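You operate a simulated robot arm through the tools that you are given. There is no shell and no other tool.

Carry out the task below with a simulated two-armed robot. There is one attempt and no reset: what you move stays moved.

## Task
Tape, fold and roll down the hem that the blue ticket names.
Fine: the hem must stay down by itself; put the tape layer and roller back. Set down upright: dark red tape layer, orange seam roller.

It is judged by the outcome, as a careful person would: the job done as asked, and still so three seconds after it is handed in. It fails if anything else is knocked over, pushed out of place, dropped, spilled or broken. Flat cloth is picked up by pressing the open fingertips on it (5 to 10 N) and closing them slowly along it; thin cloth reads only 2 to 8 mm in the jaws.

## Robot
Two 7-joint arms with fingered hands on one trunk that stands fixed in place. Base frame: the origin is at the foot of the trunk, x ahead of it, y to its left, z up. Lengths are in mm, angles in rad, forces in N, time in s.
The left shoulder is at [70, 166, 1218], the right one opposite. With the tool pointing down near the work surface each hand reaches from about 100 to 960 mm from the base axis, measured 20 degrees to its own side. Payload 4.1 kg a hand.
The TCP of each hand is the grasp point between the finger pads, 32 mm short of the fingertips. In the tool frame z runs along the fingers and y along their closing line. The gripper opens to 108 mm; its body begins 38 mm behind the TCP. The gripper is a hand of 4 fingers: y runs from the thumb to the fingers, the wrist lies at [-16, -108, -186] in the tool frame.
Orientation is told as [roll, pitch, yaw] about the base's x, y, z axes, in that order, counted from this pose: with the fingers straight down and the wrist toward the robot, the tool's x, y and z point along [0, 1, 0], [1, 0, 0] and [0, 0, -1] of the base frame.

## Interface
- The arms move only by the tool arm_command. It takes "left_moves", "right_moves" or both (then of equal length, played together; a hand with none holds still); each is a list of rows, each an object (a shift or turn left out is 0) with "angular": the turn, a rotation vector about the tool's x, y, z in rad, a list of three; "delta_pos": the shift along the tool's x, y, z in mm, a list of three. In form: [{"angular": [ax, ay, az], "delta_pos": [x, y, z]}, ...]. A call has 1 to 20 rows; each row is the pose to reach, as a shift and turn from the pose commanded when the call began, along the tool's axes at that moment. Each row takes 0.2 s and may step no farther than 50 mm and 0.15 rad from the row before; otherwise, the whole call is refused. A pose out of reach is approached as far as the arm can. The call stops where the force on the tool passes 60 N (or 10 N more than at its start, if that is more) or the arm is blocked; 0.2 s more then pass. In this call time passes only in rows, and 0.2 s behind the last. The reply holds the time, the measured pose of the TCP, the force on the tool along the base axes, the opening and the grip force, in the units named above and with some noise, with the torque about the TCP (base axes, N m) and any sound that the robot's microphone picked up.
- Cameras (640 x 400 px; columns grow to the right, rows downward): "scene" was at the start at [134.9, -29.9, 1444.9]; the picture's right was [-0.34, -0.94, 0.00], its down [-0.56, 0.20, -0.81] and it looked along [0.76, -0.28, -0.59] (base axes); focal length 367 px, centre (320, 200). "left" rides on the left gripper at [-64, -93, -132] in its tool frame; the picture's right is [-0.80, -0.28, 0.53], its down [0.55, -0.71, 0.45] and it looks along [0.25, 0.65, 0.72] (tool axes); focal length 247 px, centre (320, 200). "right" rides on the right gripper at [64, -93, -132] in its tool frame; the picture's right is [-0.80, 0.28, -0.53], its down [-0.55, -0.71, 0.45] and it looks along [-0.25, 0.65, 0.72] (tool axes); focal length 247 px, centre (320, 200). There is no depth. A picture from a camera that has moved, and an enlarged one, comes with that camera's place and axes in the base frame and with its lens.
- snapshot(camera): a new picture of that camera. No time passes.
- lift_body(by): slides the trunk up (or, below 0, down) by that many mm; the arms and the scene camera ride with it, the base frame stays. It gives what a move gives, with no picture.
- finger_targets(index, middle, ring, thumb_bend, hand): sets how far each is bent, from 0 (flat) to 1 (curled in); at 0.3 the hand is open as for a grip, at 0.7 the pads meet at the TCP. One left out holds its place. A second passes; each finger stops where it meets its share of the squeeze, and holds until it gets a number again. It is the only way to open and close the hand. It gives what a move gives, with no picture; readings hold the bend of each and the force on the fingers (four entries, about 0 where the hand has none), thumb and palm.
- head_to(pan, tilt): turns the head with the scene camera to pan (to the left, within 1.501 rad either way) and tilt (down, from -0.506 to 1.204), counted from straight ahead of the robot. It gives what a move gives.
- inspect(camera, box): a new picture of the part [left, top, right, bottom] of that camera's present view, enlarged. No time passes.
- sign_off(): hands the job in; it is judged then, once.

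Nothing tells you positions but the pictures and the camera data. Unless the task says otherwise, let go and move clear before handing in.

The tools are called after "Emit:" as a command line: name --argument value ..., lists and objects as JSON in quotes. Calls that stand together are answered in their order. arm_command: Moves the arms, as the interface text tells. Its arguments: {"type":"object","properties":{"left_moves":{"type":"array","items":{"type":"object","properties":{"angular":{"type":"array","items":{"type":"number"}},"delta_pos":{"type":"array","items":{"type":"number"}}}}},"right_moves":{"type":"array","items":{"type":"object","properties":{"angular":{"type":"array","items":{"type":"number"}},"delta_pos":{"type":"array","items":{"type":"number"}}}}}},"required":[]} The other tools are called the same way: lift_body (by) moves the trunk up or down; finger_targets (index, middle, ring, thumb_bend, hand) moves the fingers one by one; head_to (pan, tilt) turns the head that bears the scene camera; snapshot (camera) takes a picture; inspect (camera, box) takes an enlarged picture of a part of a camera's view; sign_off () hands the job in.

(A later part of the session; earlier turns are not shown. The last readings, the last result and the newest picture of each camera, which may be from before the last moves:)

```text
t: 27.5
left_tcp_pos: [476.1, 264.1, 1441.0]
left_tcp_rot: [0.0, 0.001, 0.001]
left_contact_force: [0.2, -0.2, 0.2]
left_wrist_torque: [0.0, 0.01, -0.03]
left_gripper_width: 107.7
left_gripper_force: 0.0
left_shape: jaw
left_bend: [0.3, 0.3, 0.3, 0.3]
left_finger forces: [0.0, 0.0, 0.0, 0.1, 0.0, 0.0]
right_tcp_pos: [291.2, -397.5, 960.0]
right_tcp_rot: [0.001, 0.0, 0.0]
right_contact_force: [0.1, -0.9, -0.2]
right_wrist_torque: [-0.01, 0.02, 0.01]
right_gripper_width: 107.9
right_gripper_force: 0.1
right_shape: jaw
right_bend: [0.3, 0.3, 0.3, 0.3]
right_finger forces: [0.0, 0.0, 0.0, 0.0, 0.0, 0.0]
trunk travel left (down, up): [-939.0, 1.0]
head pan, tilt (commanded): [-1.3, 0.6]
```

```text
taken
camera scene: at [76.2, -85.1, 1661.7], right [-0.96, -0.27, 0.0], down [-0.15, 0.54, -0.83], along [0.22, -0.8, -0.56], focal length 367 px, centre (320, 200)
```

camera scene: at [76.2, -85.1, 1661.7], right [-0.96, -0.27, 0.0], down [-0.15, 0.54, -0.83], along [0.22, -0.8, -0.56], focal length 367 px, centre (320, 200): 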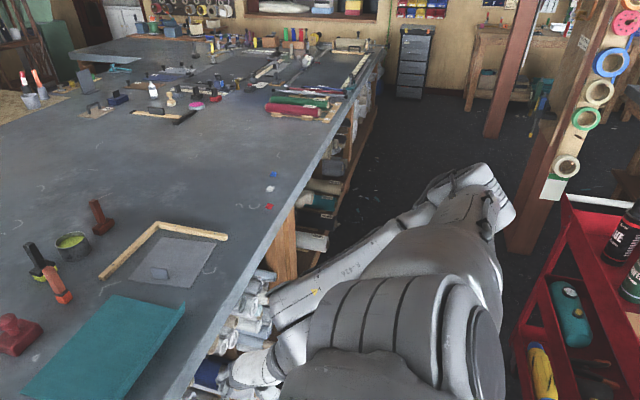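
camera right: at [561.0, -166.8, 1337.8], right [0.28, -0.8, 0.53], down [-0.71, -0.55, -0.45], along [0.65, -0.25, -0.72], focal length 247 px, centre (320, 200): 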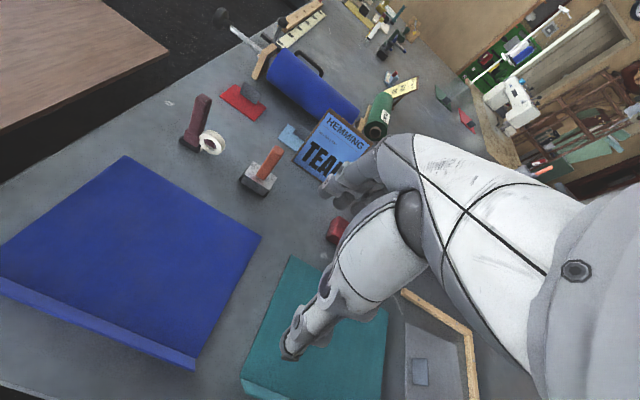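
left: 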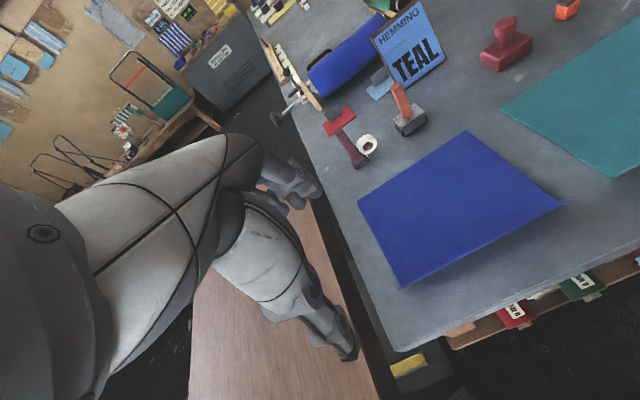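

The elbow has swung out level and slightly back, which is the branch I wanted. I'll rise over the table edge and extend forward, checking for reach flags.

Emit:
arm_command --right_moves '[{"delta_pos": [5, 10, -35]}, {"delta_pos": [10, 25, -70]}, {"delta_pos": [15, 60, -90]}, {"delta_pos": [20, 100, -100]}, {"delta_pos": [25, 140, -100]}, {"delta_pos": [30, 180, -100]}, {"delta_pos": [40, 220, -100]}, {"delta_pos": [50, 260, -100]}, {"delta_pos": [60, 300, -100]}]'

Emit:
snapshot --camera "scene"

```text
t: 29.5
left_tcp_pos: [478.5, 264.4, 1439.8]
left_tcp_rot: [0.0, 0.003, 0.002]
left_contact_force: [0.3, 0.9, -1.0]
left_wrist_torque: [-0.01, 0.03, -0.04]
left_gripper_width: 107.6
left_gripper_force: 0.2
left_shape: jaw
left_bend: [0.3, 0.3, 0.3, 0.3]
left_finger forces: [0.1, 0.0, 0.1, 0.1, 0.0, 0.0]
right_tcp_pos: [592.1, -336.3, 1059.2]
right_tcp_rot: [-0.001, 0.001, 0.0]
right_contact_force: [-0.5, 0.6, 0.1]
right_wrist_torque: [0.03, -0.04, 0.02]
right_gripper_width: 107.7
right_gripper_force: 0.0
right_shape: jaw
right_bend: [0.3, 0.3, 0.3, 0.3]
right_finger forces: [0.1, 0.1, 0.0, 0.0, 0.0, 0.0]
trunk travel left (down, up): [-939.0, 1.0]
head pan, tilt (commanded): [-1.3, 0.6]
```

```text
taken
camera scene: at [78.8, -84.3, 1661.6], right [-0.96, -0.27, 0.0], down [-0.15, 0.54, -0.83], along [0.22, -0.8, -0.56], focal length 367 px, centre (320, 200)
```

scene: 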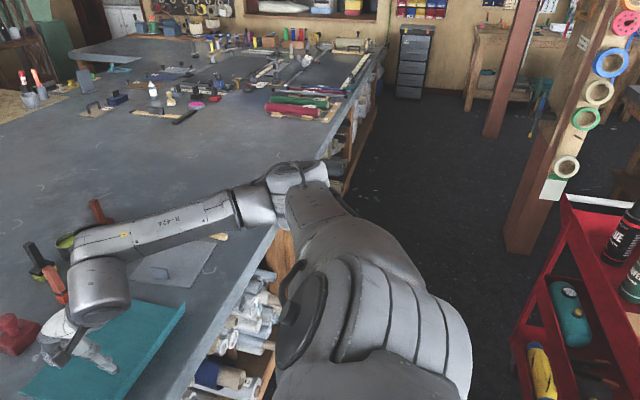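

It worked: the hand is at (592, −336, 1059) with no reach flags. I'll continue toward the tape layer at a safe height and turn the head back.

Emit:
arm_command --right_moves '[{"delta_pos": [34, 25, -5]}, {"delta_pos": [68, 50, -10]}, {"delta_pos": [102, 75, -15]}, {"delta_pos": [136, 100, -20]}, {"delta_pos": [170, 125, -25]}, {"delta_pos": [204, 150, -30]}, {"delta_pos": [238, 175, -30]}, {"delta_pos": [272, 200, -30]}]'

Emit:
head_to --pan -0.349 --tilt 0.632

Emit:
snapshot --camera "scene"

Emit:
snapshot --camera "right"

```text
t: 31.3
left_tcp_pos: [477.3, 268.0, 1439.9]
left_tcp_rot: [-0.002, 0.002, -0.001]
left_contact_force: [-0.3, 1.2, 0.0]
left_wrist_torque: [0.01, 0.01, -0.01]
left_gripper_width: 107.8
left_gripper_force: 0.0
left_shape: jaw
left_bend: [0.3, 0.3, 0.3, 0.3]
left_finger forces: [0.0, 0.0, 0.0, 0.0, 0.0, 0.0]
right_tcp_pos: [792.2, -62.6, 1089.4]
right_tcp_rot: [-0.003, -0.002, 0.0]
right_contact_force: [0.1, -0.2, -0.6]
right_wrist_torque: [0.0, 0.03, 0.02]
right_gripper_width: 107.8
right_gripper_force: 0.0
right_shape: jaw
right_bend: [0.3, 0.3, 0.3, 0.3]
right_finger forces: [0.0, 0.0, 0.0, 0.0, 0.0, 0.0]
trunk travel left (down, up): [-939.0, 1.0]
head pan, tilt (commanded): [-1.3, 0.6]
```

```text
t: 32.5
left_tcp_pos: [476.2, 264.3, 1441.1]
left_tcp_rot: [0.0, 0.0, 0.002]
left_contact_force: [0.7, -0.4, 0.2]
left_wrist_torque: [0.02, -0.01, 0.01]
left_gripper_width: 107.5
left_gripper_force: 0.0
left_shape: jaw
left_bend: [0.3, 0.3, 0.3, 0.3]
left_finger forces: [0.0, 0.0, 0.0, 0.0, 0.0, 0.0]
right_tcp_pos: [790.7, -64.7, 1089.8]
right_tcp_rot: [-0.003, 0.0, -0.002]
right_contact_force: [0.1, 0.2, -0.6]
right_wrist_torque: [0.0, -0.02, 0.02]
right_gripper_width: 107.9
right_gripper_force: 0.0
right_shape: jaw
right_bend: [0.3, 0.3, 0.3, 0.3]
right_finger forces: [0.1, 0.0, 0.0, 0.1, 0.0, 0.0]
trunk travel left (down, up): [-939.0, 1.0]
head pan, tilt (commanded): [-0.349, 0.632]
```

```text
taken
camera scene: at [135.4, -29.2, 1658.9], right [-0.34, -0.94, 0.0], down [-0.56, 0.2, -0.81], along [0.76, -0.28, -0.59], focal length 367 px, centre (320, 200)
```

scene: 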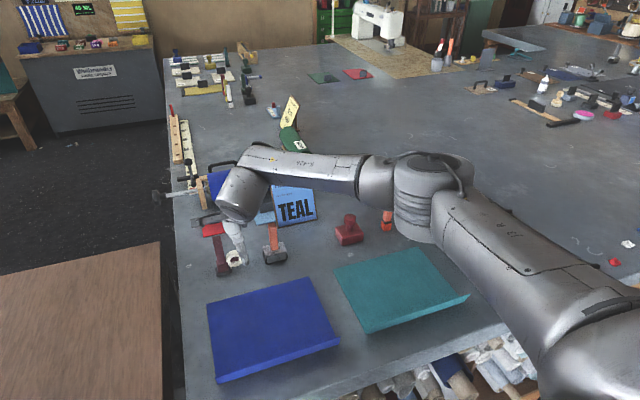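

```text
taken
camera right: at [698.0, 0.5, 1221.8], right [0.28, -0.8, 0.53], down [-0.71, -0.55, -0.45], along [0.65, -0.25, -0.72], focal length 247 px, centre (320, 200)
```

right: 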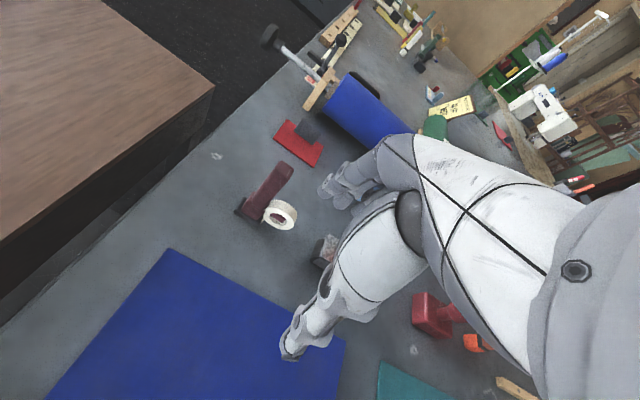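

The hand is next to the tape layer at (791, −64, 1089). I'll zoom in from both cameras to fix its exact place before lowering.

Emit:
inspect --camera "scene" --box '[190, 205, 260, 290]'

Emit:
inspect --camera "right" --box '[220, 140, 320, 240]'

Emit:
inspect --camera "scene" --box '[245, 205, 305, 280]'

Emit:
inspect --camera "scene" --box '[320, 235, 480, 345]'

```text
4.71 times, centred on (225, 248) of scene
camera zoom: at [135.4, -29.2, 1658.9], right [-0.34, -0.94, 0.0], down [-0.56, 0.2, -0.81], along [0.76, -0.28, -0.59], focal length 1725 px, centre (767, -24)
```

zoom: 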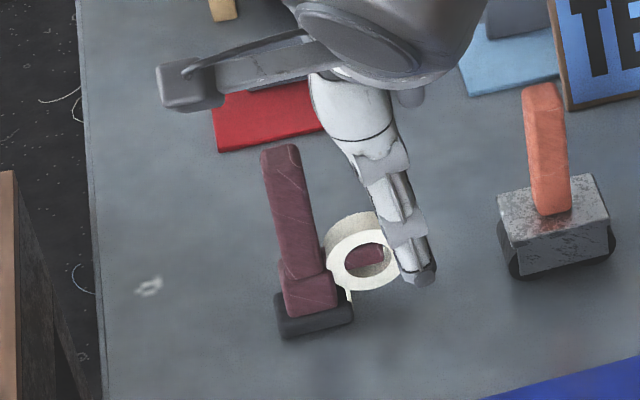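

```text
4.00 times, centred on (270, 190) of right
camera zoom: at [698.0, 0.5, 1221.8], right [0.28, -0.8, 0.53], down [-0.71, -0.55, -0.45], along [0.65, -0.25, -0.72], focal length 988 px, centre (520, 240)
```

zoom: 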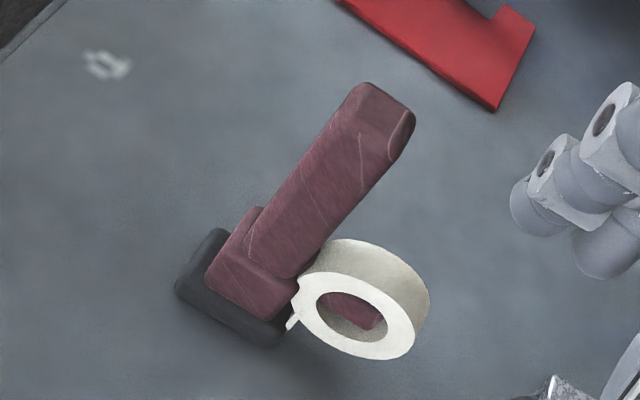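

```text
5.33 times, centred on (275, 242) of scene
camera zoom: at [135.4, -29.2, 1658.9], right [-0.34, -0.94, 0.0], down [-0.56, 0.2, -0.81], along [0.76, -0.28, -0.59], focal length 1955 px, centre (560, -27)
```

zoom: 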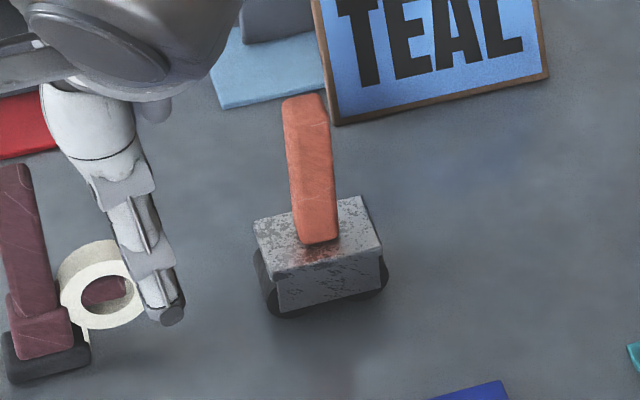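

```text
3.64 times, centred on (400, 290) of scene
camera zoom: at [135.4, -29.2, 1658.9], right [-0.34, -0.94, 0.0], down [-0.56, 0.2, -0.81], along [0.76, -0.28, -0.59], focal length 1333 px, centre (29, -127)
```

zoom: 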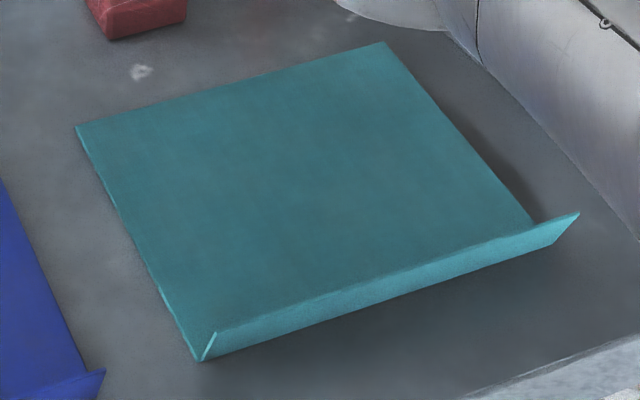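

The tape layer's handle top sits at about (898, −21, 1012). I'll shift the trunk down 100 mm with the hand raised to keep its height, giving more forward reach, then move over the handle.

Emit:
arm_command --right_moves '[{"delta_pos": [0, 0, -40]}, {"delta_pos": [0, 0, -80]}, {"delta_pos": [0, 0, -100]}]'

Emit:
lift_body --by -100

Emit:
arm_command --right_moves '[{"delta_pos": [14, 35, 0]}, {"delta_pos": [28, 70, 0]}, {"delta_pos": [43, 106, 0]}]'

Emit:
snapshot --camera "right"

Emit:
inspect --camera "scene" --box '[180, 150, 300, 260]'

```text
t: 33.3
left_tcp_pos: [476.6, 264.0, 1441.0]
left_tcp_rot: [0.0, 0.001, 0.0]
left_contact_force: [0.7, 0.5, 0.4]
left_wrist_torque: [-0.02, -0.04, 0.03]
left_gripper_width: 107.6
left_gripper_force: 0.0
left_shape: jaw
left_bend: [0.3, 0.3, 0.3, 0.3]
left_finger forces: [0.0, 0.1, 0.0, 0.0, 0.0, 0.1]
right_tcp_pos: [791.1, -65.5, 1188.7]
right_tcp_rot: [-0.002, 0.002, -0.001]
right_contact_force: [0.1, 0.8, 0.0]
right_wrist_torque: [0.02, -0.01, 0.0]
right_gripper_width: 107.9
right_gripper_force: 0.1
right_shape: jaw
right_bend: [0.3, 0.3, 0.3, 0.3]
right_finger forces: [0.1, 0.1, 0.0, 0.0, 0.0, 0.0]
trunk travel left (down, up): [-939.0, 1.0]
head pan, tilt (commanded): [-0.349, 0.632]
```

```text
t: 34.7
left_tcp_pos: [476.4, 263.5, 1341.0]
left_tcp_rot: [0.001, -0.001, 0.0]
left_contact_force: [0.6, 0.2, 0.6]
left_wrist_torque: [0.0, 0.02, -0.01]
left_gripper_width: 107.6
left_gripper_force: 0.1
left_shape: jaw
left_bend: [0.3, 0.3, 0.3, 0.3]
left_finger forces: [0.0, 0.0, 0.0, 0.1, 0.0, 0.0]
right_tcp_pos: [790.6, -65.3, 1091.2]
right_tcp_rot: [0.001, 0.0, 0.0]
right_contact_force: [0.4, -0.3, -0.3]
right_wrist_torque: [-0.01, 0.02, 0.0]
right_gripper_width: 107.9
right_gripper_force: 0.2
right_shape: jaw
right_bend: [0.3, 0.3, 0.3, 0.3]
right_finger forces: [0.1, 0.0, 0.0, 0.0, 0.1, 0.0]
trunk travel left (down, up): [-839.0, 101.0]
head pan, tilt (commanded): [-0.349, 0.632]
```

```text
t: 35.5
left_tcp_pos: [476.5, 264.9, 1340.7]
left_tcp_rot: [-0.001, 0.001, 0.0]
left_contact_force: [0.8, 0.1, -0.1]
left_wrist_torque: [-0.01, -0.01, 0.0]
left_gripper_width: 107.8
left_gripper_force: 0.1
left_shape: jaw
left_bend: [0.3, 0.3, 0.3, 0.3]
left_finger forces: [0.1, 0.0, 0.1, 0.0, 0.0, 0.0]
right_tcp_pos: [879.8, -27.3, 1090.4]
right_tcp_rot: [-0.003, -0.001, 0.001]
right_contact_force: [-0.5, 0.6, -0.1]
right_wrist_torque: [0.0, 0.04, -0.02]
right_gripper_width: 107.8
right_gripper_force: 0.1
right_shape: jaw
right_bend: [0.3, 0.3, 0.3, 0.3]
right_finger forces: [0.1, 0.0, 0.0, 0.1, 0.0, 0.0]
right hand out of reach, approached as far as the arm can: row 3
trunk travel left (down, up): [-839.0, 101.0]
head pan, tilt (commanded): [-0.349, 0.632]
```

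```text
taken
camera right: at [786.7, 37.9, 1222.3], right [0.28, -0.8, 0.53], down [-0.7, -0.55, -0.45], along [0.65, -0.25, -0.72], focal length 247 px, centre (320, 200)
```

right: 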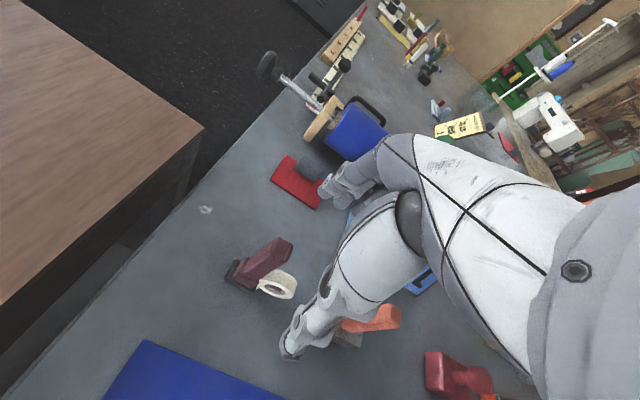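

```text
3.64 times, centred on (240, 205) of scene
camera zoom: at [134.4, -28.3, 1559.0], right [-0.34, -0.94, 0.0], down [-0.55, 0.2, -0.81], along [0.76, -0.28, -0.59], focal length 1333 px, centre (611, 182)
```

zoom: 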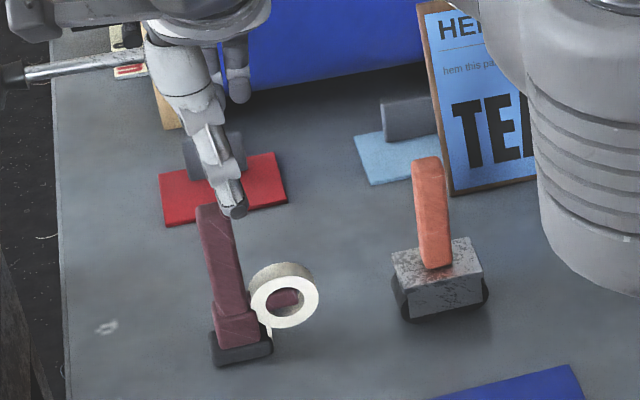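

The reach stops just short (880 of 897) because the shoulder is now well above the wrist. I'll back off a little, trade another 110 mm of trunk height for hand height, and try again.

Emit:
arm_command --right_moves '[{"delta_pos": [0, -30, 0]}, {"delta_pos": [0, -60, -30]}, {"delta_pos": [0, -80, -60]}, {"delta_pos": [0, -80, -100]}]'

Emit:
lift_body --by -114

Emit:
arm_command --right_moves '[{"delta_pos": [2, 35, 0]}, {"delta_pos": [4, 70, 0]}, {"delta_pos": [6, 85, 0]}, {"delta_pos": [6, 98, 0]}, {"delta_pos": [6, 98, 0]}]'

```text
t: 36.5
left_tcp_pos: [476.3, 264.6, 1341.4]
left_tcp_rot: [0.001, 0.0, -0.001]
left_contact_force: [0.5, 0.3, -0.5]
left_wrist_torque: [-0.01, -0.01, -0.02]
left_gripper_width: 107.6
left_gripper_force: 0.0
left_shape: jaw
left_bend: [0.3, 0.3, 0.3, 0.3]
left_finger forces: [0.0, 0.0, 0.1, 0.0, 0.1, 0.1]
right_tcp_pos: [799.4, -30.4, 1189.8]
right_tcp_rot: [-0.002, -0.001, 0.002]
right_contact_force: [0.6, -0.8, 0.3]
right_wrist_torque: [0.0, 0.0, -0.01]
right_gripper_width: 108.1
right_gripper_force: 0.1
right_shape: jaw
right_bend: [0.3, 0.3, 0.3, 0.3]
right_finger forces: [0.0, 0.1, 0.0, 0.0, 0.0, 0.0]
trunk travel left (down, up): [-839.0, 101.0]
head pan, tilt (commanded): [-0.349, 0.632]
```

```text
t: 37.9
left_tcp_pos: [474.8, 264.0, 1226.4]
left_tcp_rot: [0.001, 0.0, 0.0]
left_contact_force: [-0.5, 0.0, 0.5]
left_wrist_torque: [0.01, 0.0, 0.0]
left_gripper_width: 107.6
left_gripper_force: 0.0
left_shape: jaw
left_bend: [0.3, 0.3, 0.3, 0.3]
left_finger forces: [0.1, 0.0, 0.0, 0.0, 0.0, 0.0]
right_tcp_pos: [799.2, -30.3, 1074.8]
right_tcp_rot: [0.0, -0.001, -0.001]
right_contact_force: [0.7, -0.5, 0.2]
right_wrist_torque: [0.0, 0.01, 0.0]
right_gripper_width: 107.9
right_gripper_force: 0.1
right_shape: jaw
right_bend: [0.3, 0.3, 0.3, 0.3]
right_finger forces: [0.0, 0.0, 0.0, 0.1, 0.1, 0.1]
trunk travel left (down, up): [-725.0, 215.0]
head pan, tilt (commanded): [-0.349, 0.632]
```

```text
t: 39.1
left_tcp_pos: [475.8, 263.2, 1227.0]
left_tcp_rot: [0.0, 0.0, 0.001]
left_contact_force: [-0.1, 0.4, -0.2]
left_wrist_torque: [0.03, 0.0, 0.0]
left_gripper_width: 107.4
left_gripper_force: 0.0
left_shape: jaw
left_bend: [0.3, 0.3, 0.3, 0.3]
left_finger forces: [0.1, 0.0, 0.2, 0.1, 0.0, 0.0]
right_tcp_pos: [889.5, -24.7, 1075.5]
right_tcp_rot: [0.001, -0.001, 0.0]
right_contact_force: [0.1, -0.6, -0.6]
right_wrist_torque: [0.0, 0.02, 0.0]
right_gripper_width: 108.2
right_gripper_force: 0.1
right_shape: jaw
right_bend: [0.3, 0.3, 0.3, 0.3]
right_finger forces: [0.1, 0.1, 0.1, 0.0, 0.1, 0.1]
right hand out of reach, approached as far as the arm can: row 4, 5
trunk travel left (down, up): [-725.0, 215.0]
head pan, tilt (commanded): [-0.349, 0.632]
```

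The hand is at (889, −25, 1075). A slight forward tip of 0.07 rad gains the last centimetre, so I'll apply it, centre over the handle and check before going down.

Emit:
arm_command --right_moves '[{"angular": [-0.035, 0, 0], "delta_pos": [2, 4, 0]}, {"angular": [-0.07, 0, 0], "delta_pos": [4, 8, 0]}, {"angular": [-0.07, 0, 0], "delta_pos": [4, 8, 20]}]'

Emit:
snapshot --camera "right"

Emit:
inspect --camera "scene" --box '[180, 100, 280, 220]'

Emit:
snapshot --camera "left"

```text
t: 39.9
left_tcp_pos: [476.7, 264.7, 1226.7]
left_tcp_rot: [0.0, -0.001, 0.0]
left_contact_force: [-0.5, -0.4, -0.3]
left_wrist_torque: [0.02, 0.05, 0.01]
left_gripper_width: 107.5
left_gripper_force: 0.1
left_shape: jaw
left_bend: [0.3, 0.3, 0.3, 0.3]
left_finger forces: [0.0, 0.0, 0.0, 0.0, 0.0, 0.1]
right_tcp_pos: [898.1, -19.4, 1053.8]
right_tcp_rot: [0.001, -0.071, 0.001]
right_contact_force: [0.0, -0.4, -0.1]
right_wrist_torque: [0.0, 0.01, -0.01]
right_gripper_width: 108.1
right_gripper_force: 0.1
right_shape: jaw
right_bend: [0.3, 0.3, 0.3, 0.3]
right_finger forces: [0.0, 0.0, 0.0, 0.1, 0.1, 0.0]
trunk travel left (down, up): [-725.0, 215.0]
head pan, tilt (commanded): [-0.349, 0.632]
```

```text
taken
camera right: at [796.5, 45.9, 1179.5], right [0.25, -0.8, 0.55], down [-0.67, -0.55, -0.5], along [0.7, -0.25, -0.67], focal length 247 px, centre (320, 200)
```

right: 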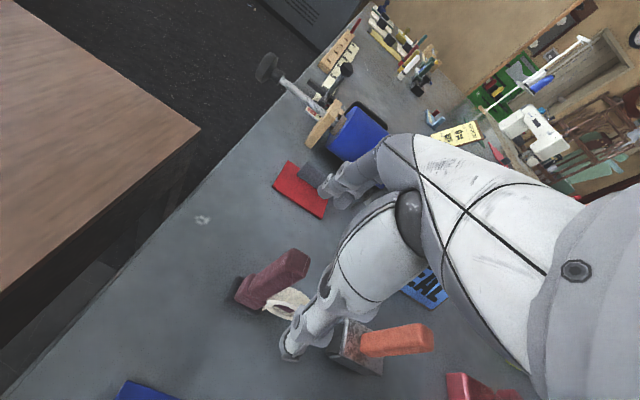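

```text
3.33 times, centred on (230, 160) of scene
camera zoom: at [135.8, -29.3, 1444.8], right [-0.34, -0.94, 0.0], down [-0.56, 0.2, -0.81], along [0.76, -0.28, -0.59], focal length 1222 px, centre (620, 333)
```

zoom: 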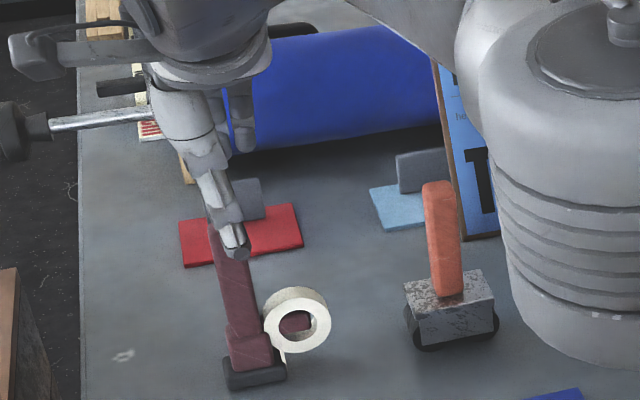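

```text
taken
camera left: at [384.1, 199.7, 1358.4], right [-0.28, -0.8, -0.53], down [-0.71, 0.55, -0.45], along [0.65, 0.25, -0.72], focal length 247 px, centre (320, 200)
```

left: 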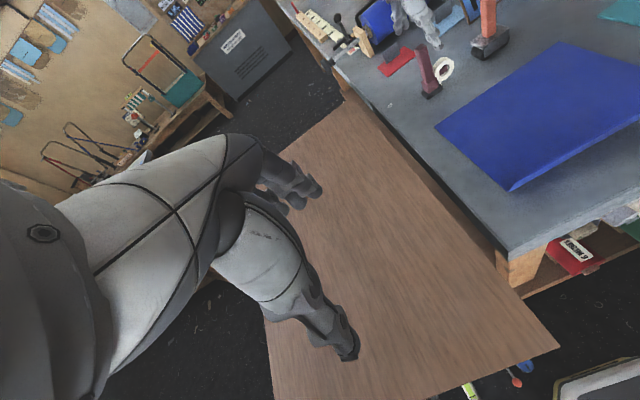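

The projection of the handle top matches the picture, so the hand is centred. Going straight down 60 mm to bring the handle between the pads.

Emit:
arm_command --right_moves '[{"delta_pos": [-1, -1.4, 20]}, {"delta_pos": [-1, -2.8, 40]}, {"delta_pos": [-1, -4.2, 59]}]'

Emit:
inspect --camera "scene" --box '[180, 100, 280, 220]'

Emit:
snapshot --camera "right"

Emit:
inspect --camera "left" --box '[380, 0, 480, 110]'

```text
t: 40.7
left_tcp_pos: [476.7, 263.9, 1227.9]
left_tcp_rot: [0.002, 0.0, 0.002]
left_contact_force: [0.7, -1.0, -0.5]
left_wrist_torque: [0.01, -0.01, -0.02]
left_gripper_width: 107.6
left_gripper_force: 0.0
left_shape: jaw
left_bend: [0.3, 0.3, 0.3, 0.3]
left_finger forces: [0.0, 0.1, 0.0, 0.1, 0.0, 0.0]
right_tcp_pos: [896.9, -22.3, 995.4]
right_tcp_rot: [-0.001, -0.069, 0.0]
right_contact_force: [0.8, 0.4, 0.7]
right_wrist_torque: [-0.01, 0.0, 0.02]
right_gripper_width: 107.8
right_gripper_force: 0.0
right_shape: jaw
right_bend: [0.3, 0.3, 0.3, 0.3]
right_finger forces: [0.0, 0.0, 0.1, 0.0, 0.0, 0.1]
trunk travel left (down, up): [-725.0, 215.0]
head pan, tilt (commanded): [-0.349, 0.632]
```

```text
3.33 times, centred on (230, 160) of scene
camera zoom: at [135.1, -29.6, 1444.9], right [-0.34, -0.94, 0.0], down [-0.56, 0.2, -0.81], along [0.76, -0.28, -0.59], focal length 1222 px, centre (620, 333)
```

zoom: 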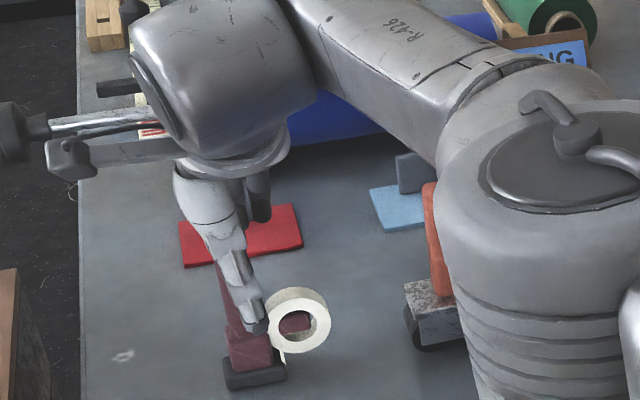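

```text
taken
camera right: at [796.3, 44.3, 1120.6], right [0.25, -0.8, 0.55], down [-0.67, -0.55, -0.5], along [0.7, -0.25, -0.67], focal length 247 px, centre (320, 200)
```

right: 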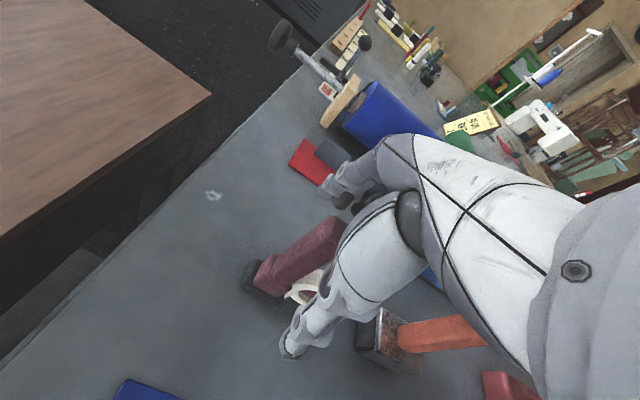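

```text
3.64 times, centred on (430, 55) of left
camera zoom: at [383.5, 199.5, 1358.7], right [-0.28, -0.8, -0.53], down [-0.71, 0.55, -0.45], along [0.65, 0.25, -0.72], focal length 898 px, centre (-80, 727)
```

zoom: 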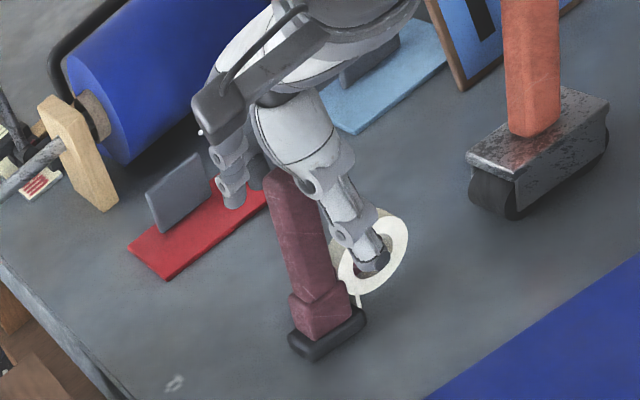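

The handle stands between thumb and fingers, with the thumb about 5–10 mm to its right. I'll shift 5 mm left, then close partway and look.

Emit:
arm_command --right_moves '[{"delta_pos": [5, 0, 0]}]'

Emit:
finger_targets --hand "right" --index 0.5 --middle 0.5 --ring 0.5 --thumb_bend 0.5

Emit:
inspect --camera "left" --box '[380, 0, 480, 110]'

Emit:
inspect --camera "scene" --box '[180, 100, 280, 220]'

```text
t: 41.1
left_tcp_pos: [476.6, 264.8, 1226.7]
left_tcp_rot: [0.001, 0.001, -0.001]
left_contact_force: [-0.1, 0.4, -0.7]
left_wrist_torque: [0.01, -0.02, -0.01]
left_gripper_width: 107.4
left_gripper_force: 0.0
left_shape: jaw
left_bend: [0.3, 0.3, 0.3, 0.3]
left_finger forces: [0.0, 0.0, 0.0, 0.0, 0.1, 0.1]
right_tcp_pos: [898.1, -16.1, 996.8]
right_tcp_rot: [-0.004, -0.071, 0.003]
right_contact_force: [-0.3, 0.3, 0.0]
right_wrist_torque: [-0.01, 0.0, -0.01]
right_gripper_width: 107.7
right_gripper_force: 0.0
right_shape: jaw
right_bend: [0.3, 0.3, 0.3, 0.3]
right_finger forces: [0.0, 0.0, 0.0, 0.0, 0.0, 0.0]
trunk travel left (down, up): [-725.0, 215.0]
head pan, tilt (commanded): [-0.349, 0.632]
```

```text
t: 42.1
left_tcp_pos: [475.2, 264.7, 1225.9]
left_tcp_rot: [-0.001, 0.001, 0.001]
left_contact_force: [-0.1, 0.4, -0.1]
left_wrist_torque: [0.01, -0.01, -0.02]
left_gripper_width: 107.7
left_gripper_force: 0.1
left_shape: jaw
left_bend: [0.3, 0.3, 0.3, 0.3]
left_finger forces: [0.0, 0.1, 0.0, 0.0, 0.0, 0.0]
right_tcp_pos: [897.0, -16.8, 996.1]
right_tcp_rot: [-0.001, -0.074, 0.0]
right_contact_force: [0.4, -0.4, -0.4]
right_wrist_torque: [0.03, -0.03, -0.01]
right_gripper_width: 56.1
right_gripper_force: 0.0
right_shape: fingers
right_bend: [0.5, 0.5, 0.5, 0.5]
right_finger forces: [0.1, 0.1, 0.0, 0.0, 0.0, 0.0]
trunk travel left (down, up): [-725.0, 215.0]
head pan, tilt (commanded): [-0.349, 0.632]
```

```text
3.64 times, centred on (430, 55) of left
camera zoom: at [383.4, 199.5, 1358.7], right [-0.28, -0.8, -0.53], down [-0.71, 0.55, -0.45], along [0.65, 0.25, -0.72], focal length 898 px, centre (-80, 727)
```

zoom: 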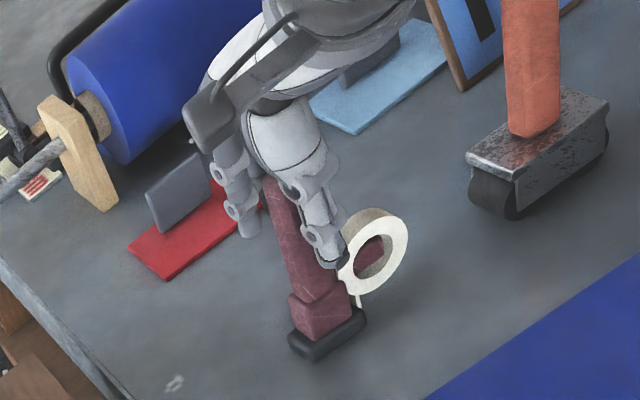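

```text
3.33 times, centred on (230, 160) of scene
camera zoom: at [135.0, -29.6, 1444.9], right [-0.34, -0.94, 0.0], down [-0.56, 0.2, -0.81], along [0.76, -0.28, -0.59], focal length 1222 px, centre (620, 333)
```

zoom: 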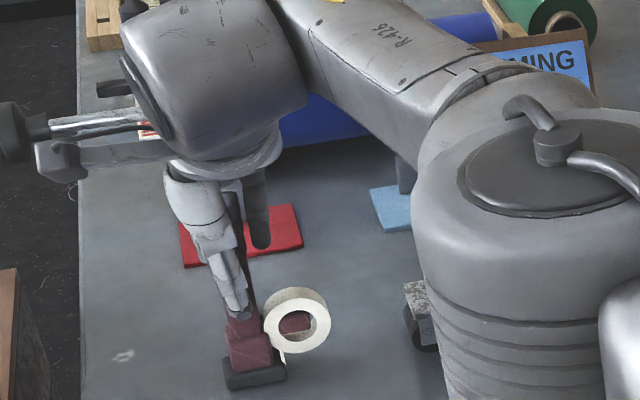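

The thumb now lies over the handle face and the gap is 56 mm. Closing onto the handle.

Emit:
finger_targets --hand "right" --index 0.7 --middle 0.7 --ring 0.7 --thumb_bend 0.7

Emit:
inspect --camera "left" --box '[380, 0, 480, 110]'

Emit:
inspect --camera "scene" --box '[180, 100, 280, 220]'

```text
t: 43.1
left_tcp_pos: [475.4, 262.8, 1227.7]
left_tcp_rot: [-0.001, 0.001, 0.0]
left_contact_force: [0.1, -0.2, 0.3]
left_wrist_torque: [-0.01, 0.0, -0.01]
left_gripper_width: 107.5
left_gripper_force: 0.1
left_shape: jaw
left_bend: [0.3, 0.3, 0.3, 0.3]
left_finger forces: [0.1, 0.1, 0.1, 0.0, 0.0, 0.0]
right_tcp_pos: [897.6, -16.6, 997.5]
right_tcp_rot: [-0.001, -0.072, 0.0]
right_contact_force: [0.5, -0.8, 0.1]
right_wrist_torque: [-0.02, -0.01, 0.0]
right_gripper_width: 14.1
right_gripper_force: 6.6
right_shape: fingers
right_bend: [0.68, 0.65, 0.7, 0.64]
right_finger forces: [1.5, 5.4, 0.0, 0.0, 5.9, 0.0]
trunk travel left (down, up): [-725.0, 215.0]
head pan, tilt (commanded): [-0.349, 0.632]
```

```text
3.64 times, centred on (430, 55) of left
camera zoom: at [383.4, 199.5, 1358.7], right [-0.28, -0.8, -0.53], down [-0.71, 0.55, -0.45], along [0.65, 0.25, -0.72], focal length 898 px, centre (-80, 727)
```

zoom: 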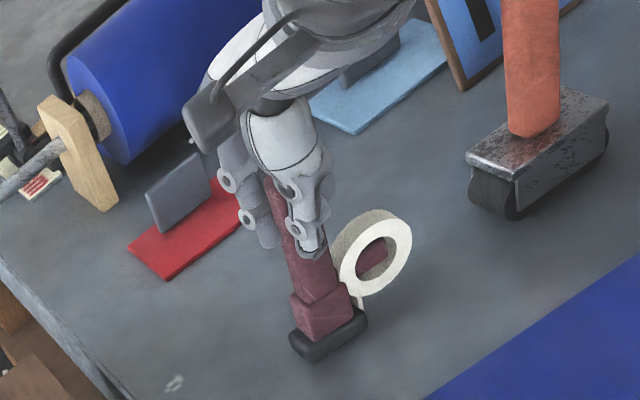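

```text
3.33 times, centred on (230, 160) of scene
camera zoom: at [135.1, -29.6, 1444.9], right [-0.34, -0.94, 0.0], down [-0.56, 0.2, -0.81], along [0.76, -0.28, -0.59], focal length 1222 px, centre (620, 333)
```

zoom: 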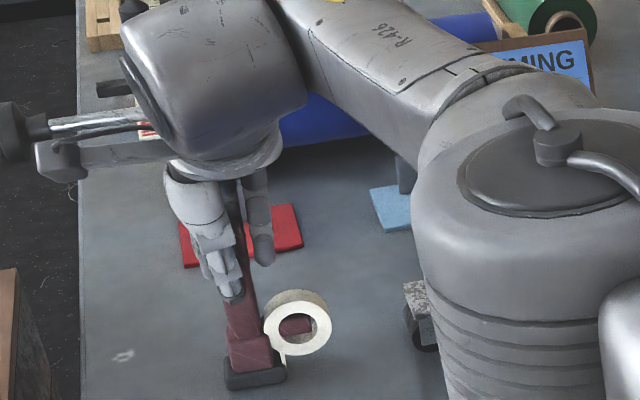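

Thumb and middle finger hold the handle and the index touches it lightly. I'll ask for a firmer squeeze from those three before lifting.

Emit:
finger_targets --hand "right" --index 0.85 --middle 0.85 --thumb_bend 0.85

Emit:
inspect --camera "left" --box '[390, 20, 460, 105]'

Emit:
inspect --camera "scene" --box '[200, 150, 260, 220]'

Emit:
inspect --camera "right" --box '[220, 160, 420, 370]'

```text
t: 44.1
left_tcp_pos: [477.6, 264.0, 1228.0]
left_tcp_rot: [0.0, -0.001, -0.001]
left_contact_force: [-0.6, 0.6, 0.0]
left_wrist_torque: [-0.01, -0.01, 0.0]
left_gripper_width: 107.8
left_gripper_force: 0.0
left_shape: jaw
left_bend: [0.3, 0.3, 0.3, 0.3]
left_finger forces: [0.1, 0.0, 0.0, 0.0, 0.1, 0.0]
right_tcp_pos: [898.0, -15.6, 997.0]
right_tcp_rot: [0.0, -0.071, 0.001]
right_contact_force: [-0.3, -0.6, 0.3]
right_wrist_torque: [0.07, 0.04, -0.02]
right_gripper_width: 13.3
right_gripper_force: 25.9
right_shape: fingers
right_bend: [0.73, 0.64, 0.7, 0.67]
right_finger forces: [13.3, 13.9, 0.0, 0.0, 26.0, 0.0]
trunk travel left (down, up): [-725.0, 215.0]
head pan, tilt (commanded): [-0.349, 0.632]
```

```text
4.71 times, centred on (425, 62) of left
camera zoom: at [383.8, 199.4, 1358.5], right [-0.28, -0.8, -0.53], down [-0.71, 0.55, -0.45], along [0.65, 0.25, -0.72], focal length 1162 px, centre (-174, 847)
```

zoom: 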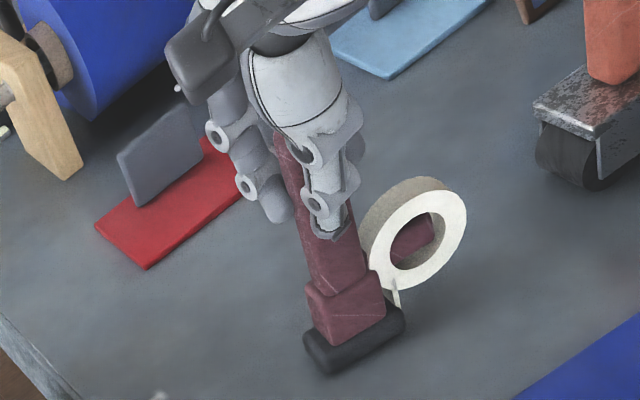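

```text
5.71 times, centred on (230, 185) of scene
camera zoom: at [135.5, -29.7, 1444.8], right [-0.34, -0.94, 0.0], down [-0.56, 0.2, -0.81], along [0.76, -0.28, -0.59], focal length 2095 px, centre (834, 286)
```

zoom: 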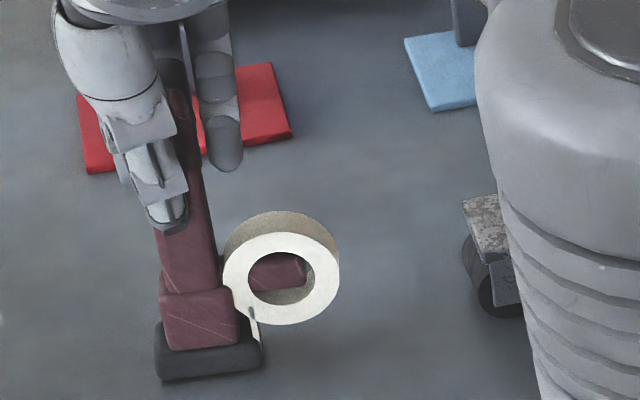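

```text
1.90 times, centred on (320, 265) of right
camera zoom: at [795.8, 49.1, 1120.5], right [0.25, -0.8, 0.55], down [-0.67, -0.55, -0.5], along [0.7, -0.25, -0.67], focal length 470 px, centre (320, 76)
```

zoom: 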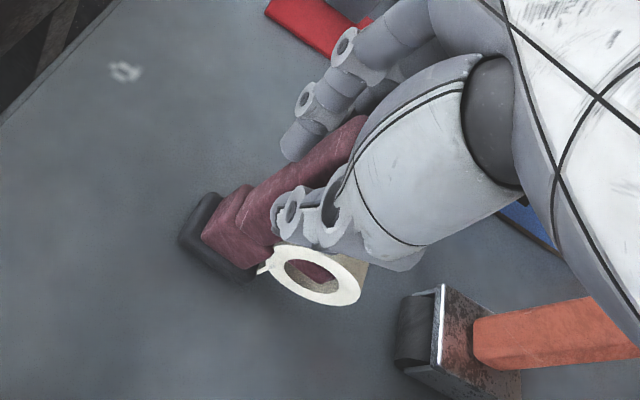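

The grip is firm (26 N at the thumb) and the layer hasn't moved or turned. I'll lift it 70 mm and check that it hangs straight.

Emit:
arm_command --right_moves '[{"delta_pos": [0, 1, -10]}, {"delta_pos": [0, 2, -30]}, {"delta_pos": [0, 3, -50]}, {"delta_pos": [0, 5, -70]}]'

Emit:
snapshot --camera "scene"

Emit:
inspect --camera "left" --box '[390, 0, 470, 105]'

Emit:
inspect --camera "scene" --box '[190, 120, 270, 220]'

```text
t: 45.1
left_tcp_pos: [475.8, 264.1, 1226.4]
left_tcp_rot: [-0.001, -0.001, 0.001]
left_contact_force: [0.3, 0.5, 0.6]
left_wrist_torque: [0.01, 0.0, 0.0]
left_gripper_width: 107.5
left_gripper_force: 0.0
left_shape: jaw
left_bend: [0.3, 0.3, 0.3, 0.3]
left_finger forces: [0.0, 0.0, 0.0, 0.0, 0.0, 0.0]
right_tcp_pos: [898.9, -14.7, 1066.4]
right_tcp_rot: [0.0, -0.07, 0.0]
right_contact_force: [0.4, -0.3, -1.5]
right_wrist_torque: [0.04, 0.0, 0.0]
right_gripper_width: 13.1
right_gripper_force: 26.5
right_shape: fingers
right_bend: [0.73, 0.64, 0.7, 0.67]
right_finger forces: [13.1, 14.0, 0.0, 0.0, 26.0, 0.0]
trunk travel left (down, up): [-725.0, 215.0]
head pan, tilt (commanded): [-0.349, 0.632]
```

```text
taken
camera scene: at [134.8, -29.1, 1444.9], right [-0.34, -0.94, 0.0], down [-0.56, 0.2, -0.81], along [0.76, -0.28, -0.59], focal length 367 px, centre (320, 200)
```

scene: 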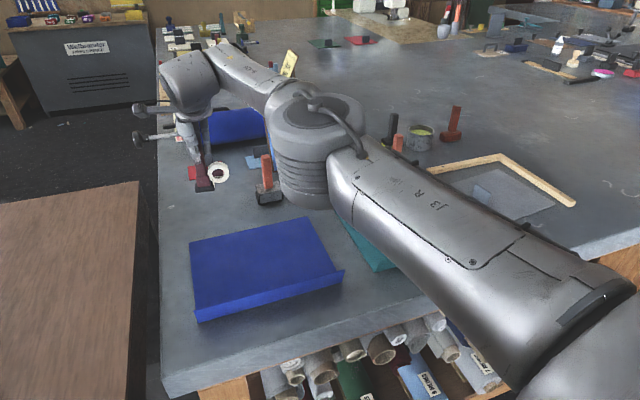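

```text
3.81 times, centred on (430, 52) of left
camera zoom: at [383.1, 199.9, 1358.6], right [-0.28, -0.8, -0.53], down [-0.71, 0.55, -0.45], along [0.65, 0.25, -0.72], focal length 941 px, centre (-99, 762)
```

zoom: 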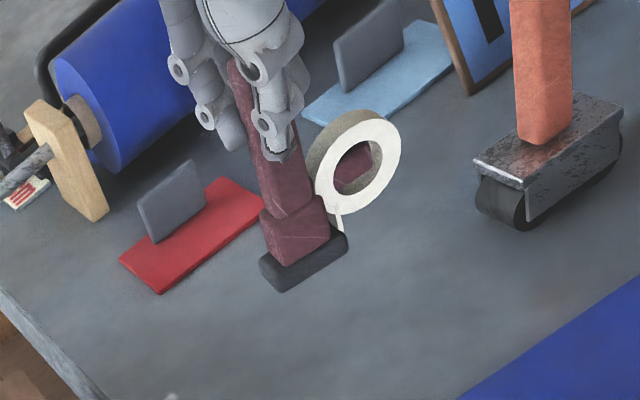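

```text
4.00 times, centred on (230, 170) of scene
camera zoom: at [134.8, -29.1, 1444.9], right [-0.34, -0.94, 0.0], down [-0.56, 0.2, -0.81], along [0.76, -0.28, -0.59], focal length 1466 px, centre (680, 320)
```

zoom: 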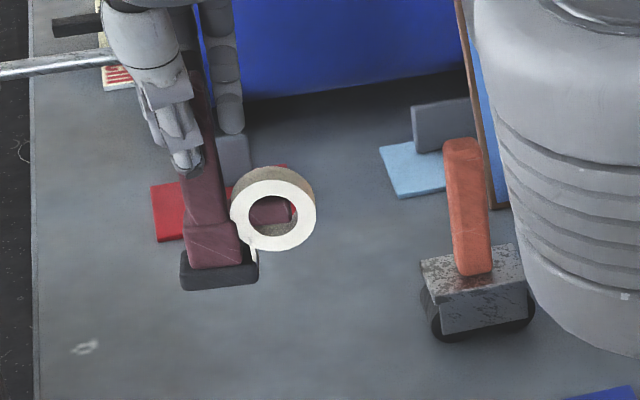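

The tape layer is off the table, about 1.5 N. I'll look closer to see if it hangs plumb.

Emit:
inspect --camera "scene" --box '[205, 145, 265, 200]'

Emit:
inspect --camera "left" --box '[410, 10, 460, 70]'

Emit:
inspect --camera "right" --box '[220, 180, 400, 340]'

```text
7.27 times, centred on (235, 172) of scene
camera zoom: at [134.8, -29.1, 1444.9], right [-0.34, -0.94, 0.0], down [-0.56, 0.2, -0.81], along [0.76, -0.28, -0.59], focal length 2666 px, centre (938, 400)
```

zoom: 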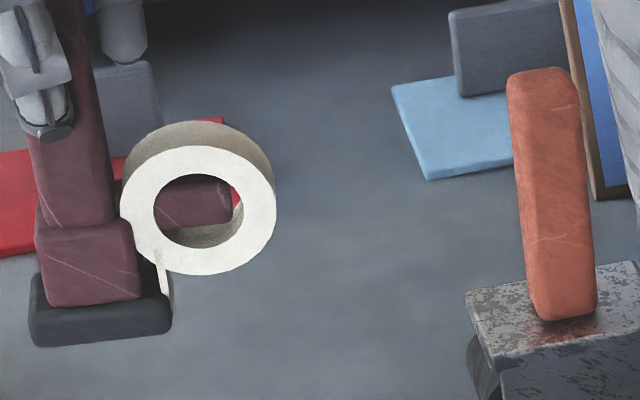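

```text
6.67 times, centred on (435, 40) of left
camera zoom: at [383.1, 199.9, 1358.6], right [-0.28, -0.8, -0.53], down [-0.71, 0.55, -0.45], along [0.65, 0.25, -0.72], focal length 1646 px, centre (-447, 1267)
```

zoom: 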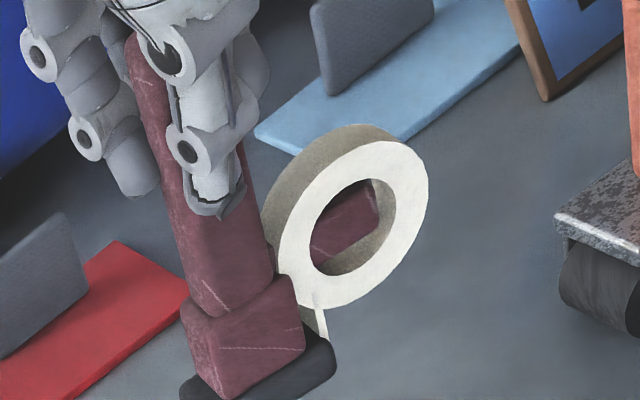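

```text
2.50 times, centred on (310, 260) of right
camera zoom: at [796.0, 49.8, 1191.3], right [0.25, -0.8, 0.55], down [-0.67, -0.55, -0.5], along [0.7, -0.25, -0.67], focal length 617 px, centre (345, 50)
```

zoom: 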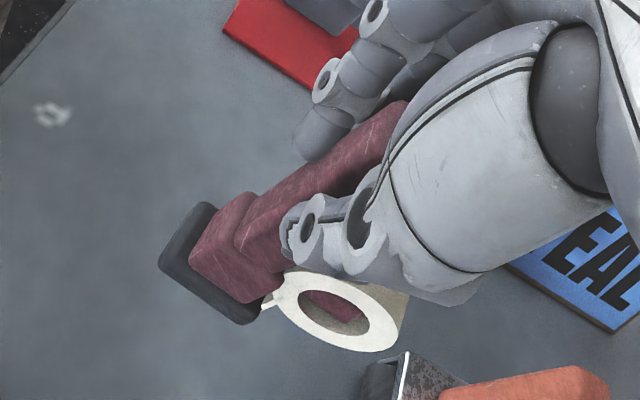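

The layer hangs nearly plumb (about 3° roll). I'll carry it high to the start of the hem on the teal panel, levelling it slightly on the way.

Emit:
arm_command --right_moves '[{"delta_pos": [-10, -10, -25]}, {"delta_pos": [-35, -35, -40], "angular": [0, -0.005, 0]}, {"delta_pos": [-67, -67, -42], "angular": [0, -0.01, 0]}, {"delta_pos": [-100, -99, -42], "angular": [0, -0.015, 0]}, {"delta_pos": [-133, -132, -42], "angular": [0, -0.02, 0]}, {"delta_pos": [-166, -165, -42], "angular": [0, -0.025, 0]}, {"delta_pos": [-199, -197, -42], "angular": [0, -0.03, 0]}, {"delta_pos": [-232, -230, -42], "angular": [0, -0.035, 0]}, {"delta_pos": [-265, -262, -42], "angular": [0, -0.04, 0]}, {"delta_pos": [-292, -289, -41], "angular": [0, -0.045, 0]}]'

Emit:
snapshot --camera "scene"

Emit:
snapshot --camera "right"

```text
t: 47.3
left_tcp_pos: [474.8, 263.6, 1227.8]
left_tcp_rot: [0.001, -0.002, 0.0]
left_contact_force: [0.5, 0.0, -0.5]
left_wrist_torque: [0.03, 0.0, 0.02]
left_gripper_width: 107.2
left_gripper_force: 0.2
left_shape: jaw
left_bend: [0.3, 0.3, 0.3, 0.3]
left_finger forces: [0.1, 0.1, 0.0, 0.0, 0.1, 0.0]
right_tcp_pos: [606.8, -310.2, 1087.8]
right_tcp_rot: [-0.045, -0.071, 0.002]
right_contact_force: [-0.3, 0.0, -1.8]
right_wrist_torque: [0.04, -0.02, 0.03]
right_gripper_width: 7.2
right_gripper_force: 24.4
right_shape: fingers
right_bend: [0.74, 0.63, 0.7, 0.69]
right_finger forces: [10.1, 16.7, 0.1, 0.1, 22.6, 0.1]
trunk travel left (down, up): [-725.0, 215.0]
head pan, tilt (commanded): [-0.349, 0.632]
```

```text
taken
camera scene: at [133.5, -31.4, 1445.0], right [-0.34, -0.94, 0.0], down [-0.55, 0.2, -0.81], along [0.76, -0.28, -0.59], focal length 367 px, centre (320, 200)
```

scene: 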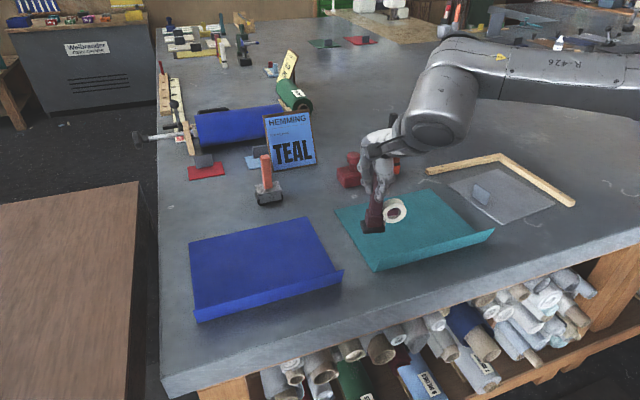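

```text
taken
camera right: at [504.8, -238.8, 1209.5], right [0.24, -0.77, 0.59], down [-0.67, -0.57, -0.47], along [0.7, -0.28, -0.66], focal length 247 px, centre (320, 200)
```

right: 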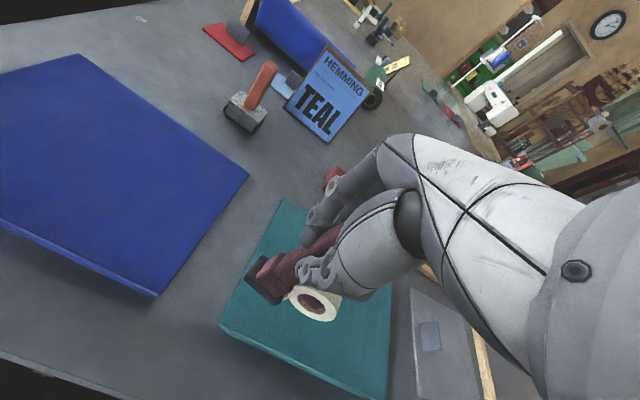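

The gripper reading changed (width 13 to 7 mm), so the handle may have shifted in the grip. I'll zoom in.

Emit:
inspect --camera "scene" --box '[345, 130, 425, 245]'

Emit:
inspect --camera "right" --box '[220, 170, 400, 340]'

```text
3.48 times, centred on (385, 188) of scene
camera zoom: at [133.5, -31.4, 1445.0], right [-0.34, -0.94, 0.0], down [-0.55, 0.2, -0.81], along [0.76, -0.28, -0.59], focal length 1275 px, centre (94, 244)
```

zoom: 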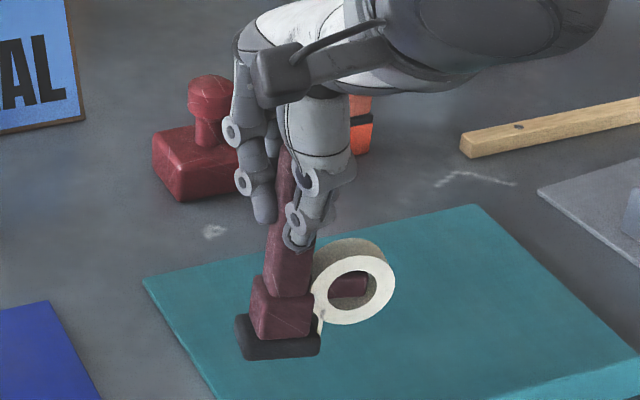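

```text
2.35 times, centred on (310, 255) of right
camera zoom: at [504.8, -238.8, 1209.5], right [0.24, -0.77, 0.59], down [-0.67, -0.57, -0.47], along [0.7, -0.28, -0.66], focal length 581 px, centre (344, 71)
```

zoom: 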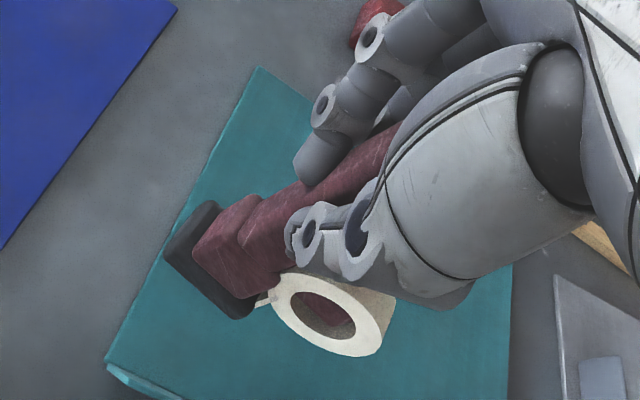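

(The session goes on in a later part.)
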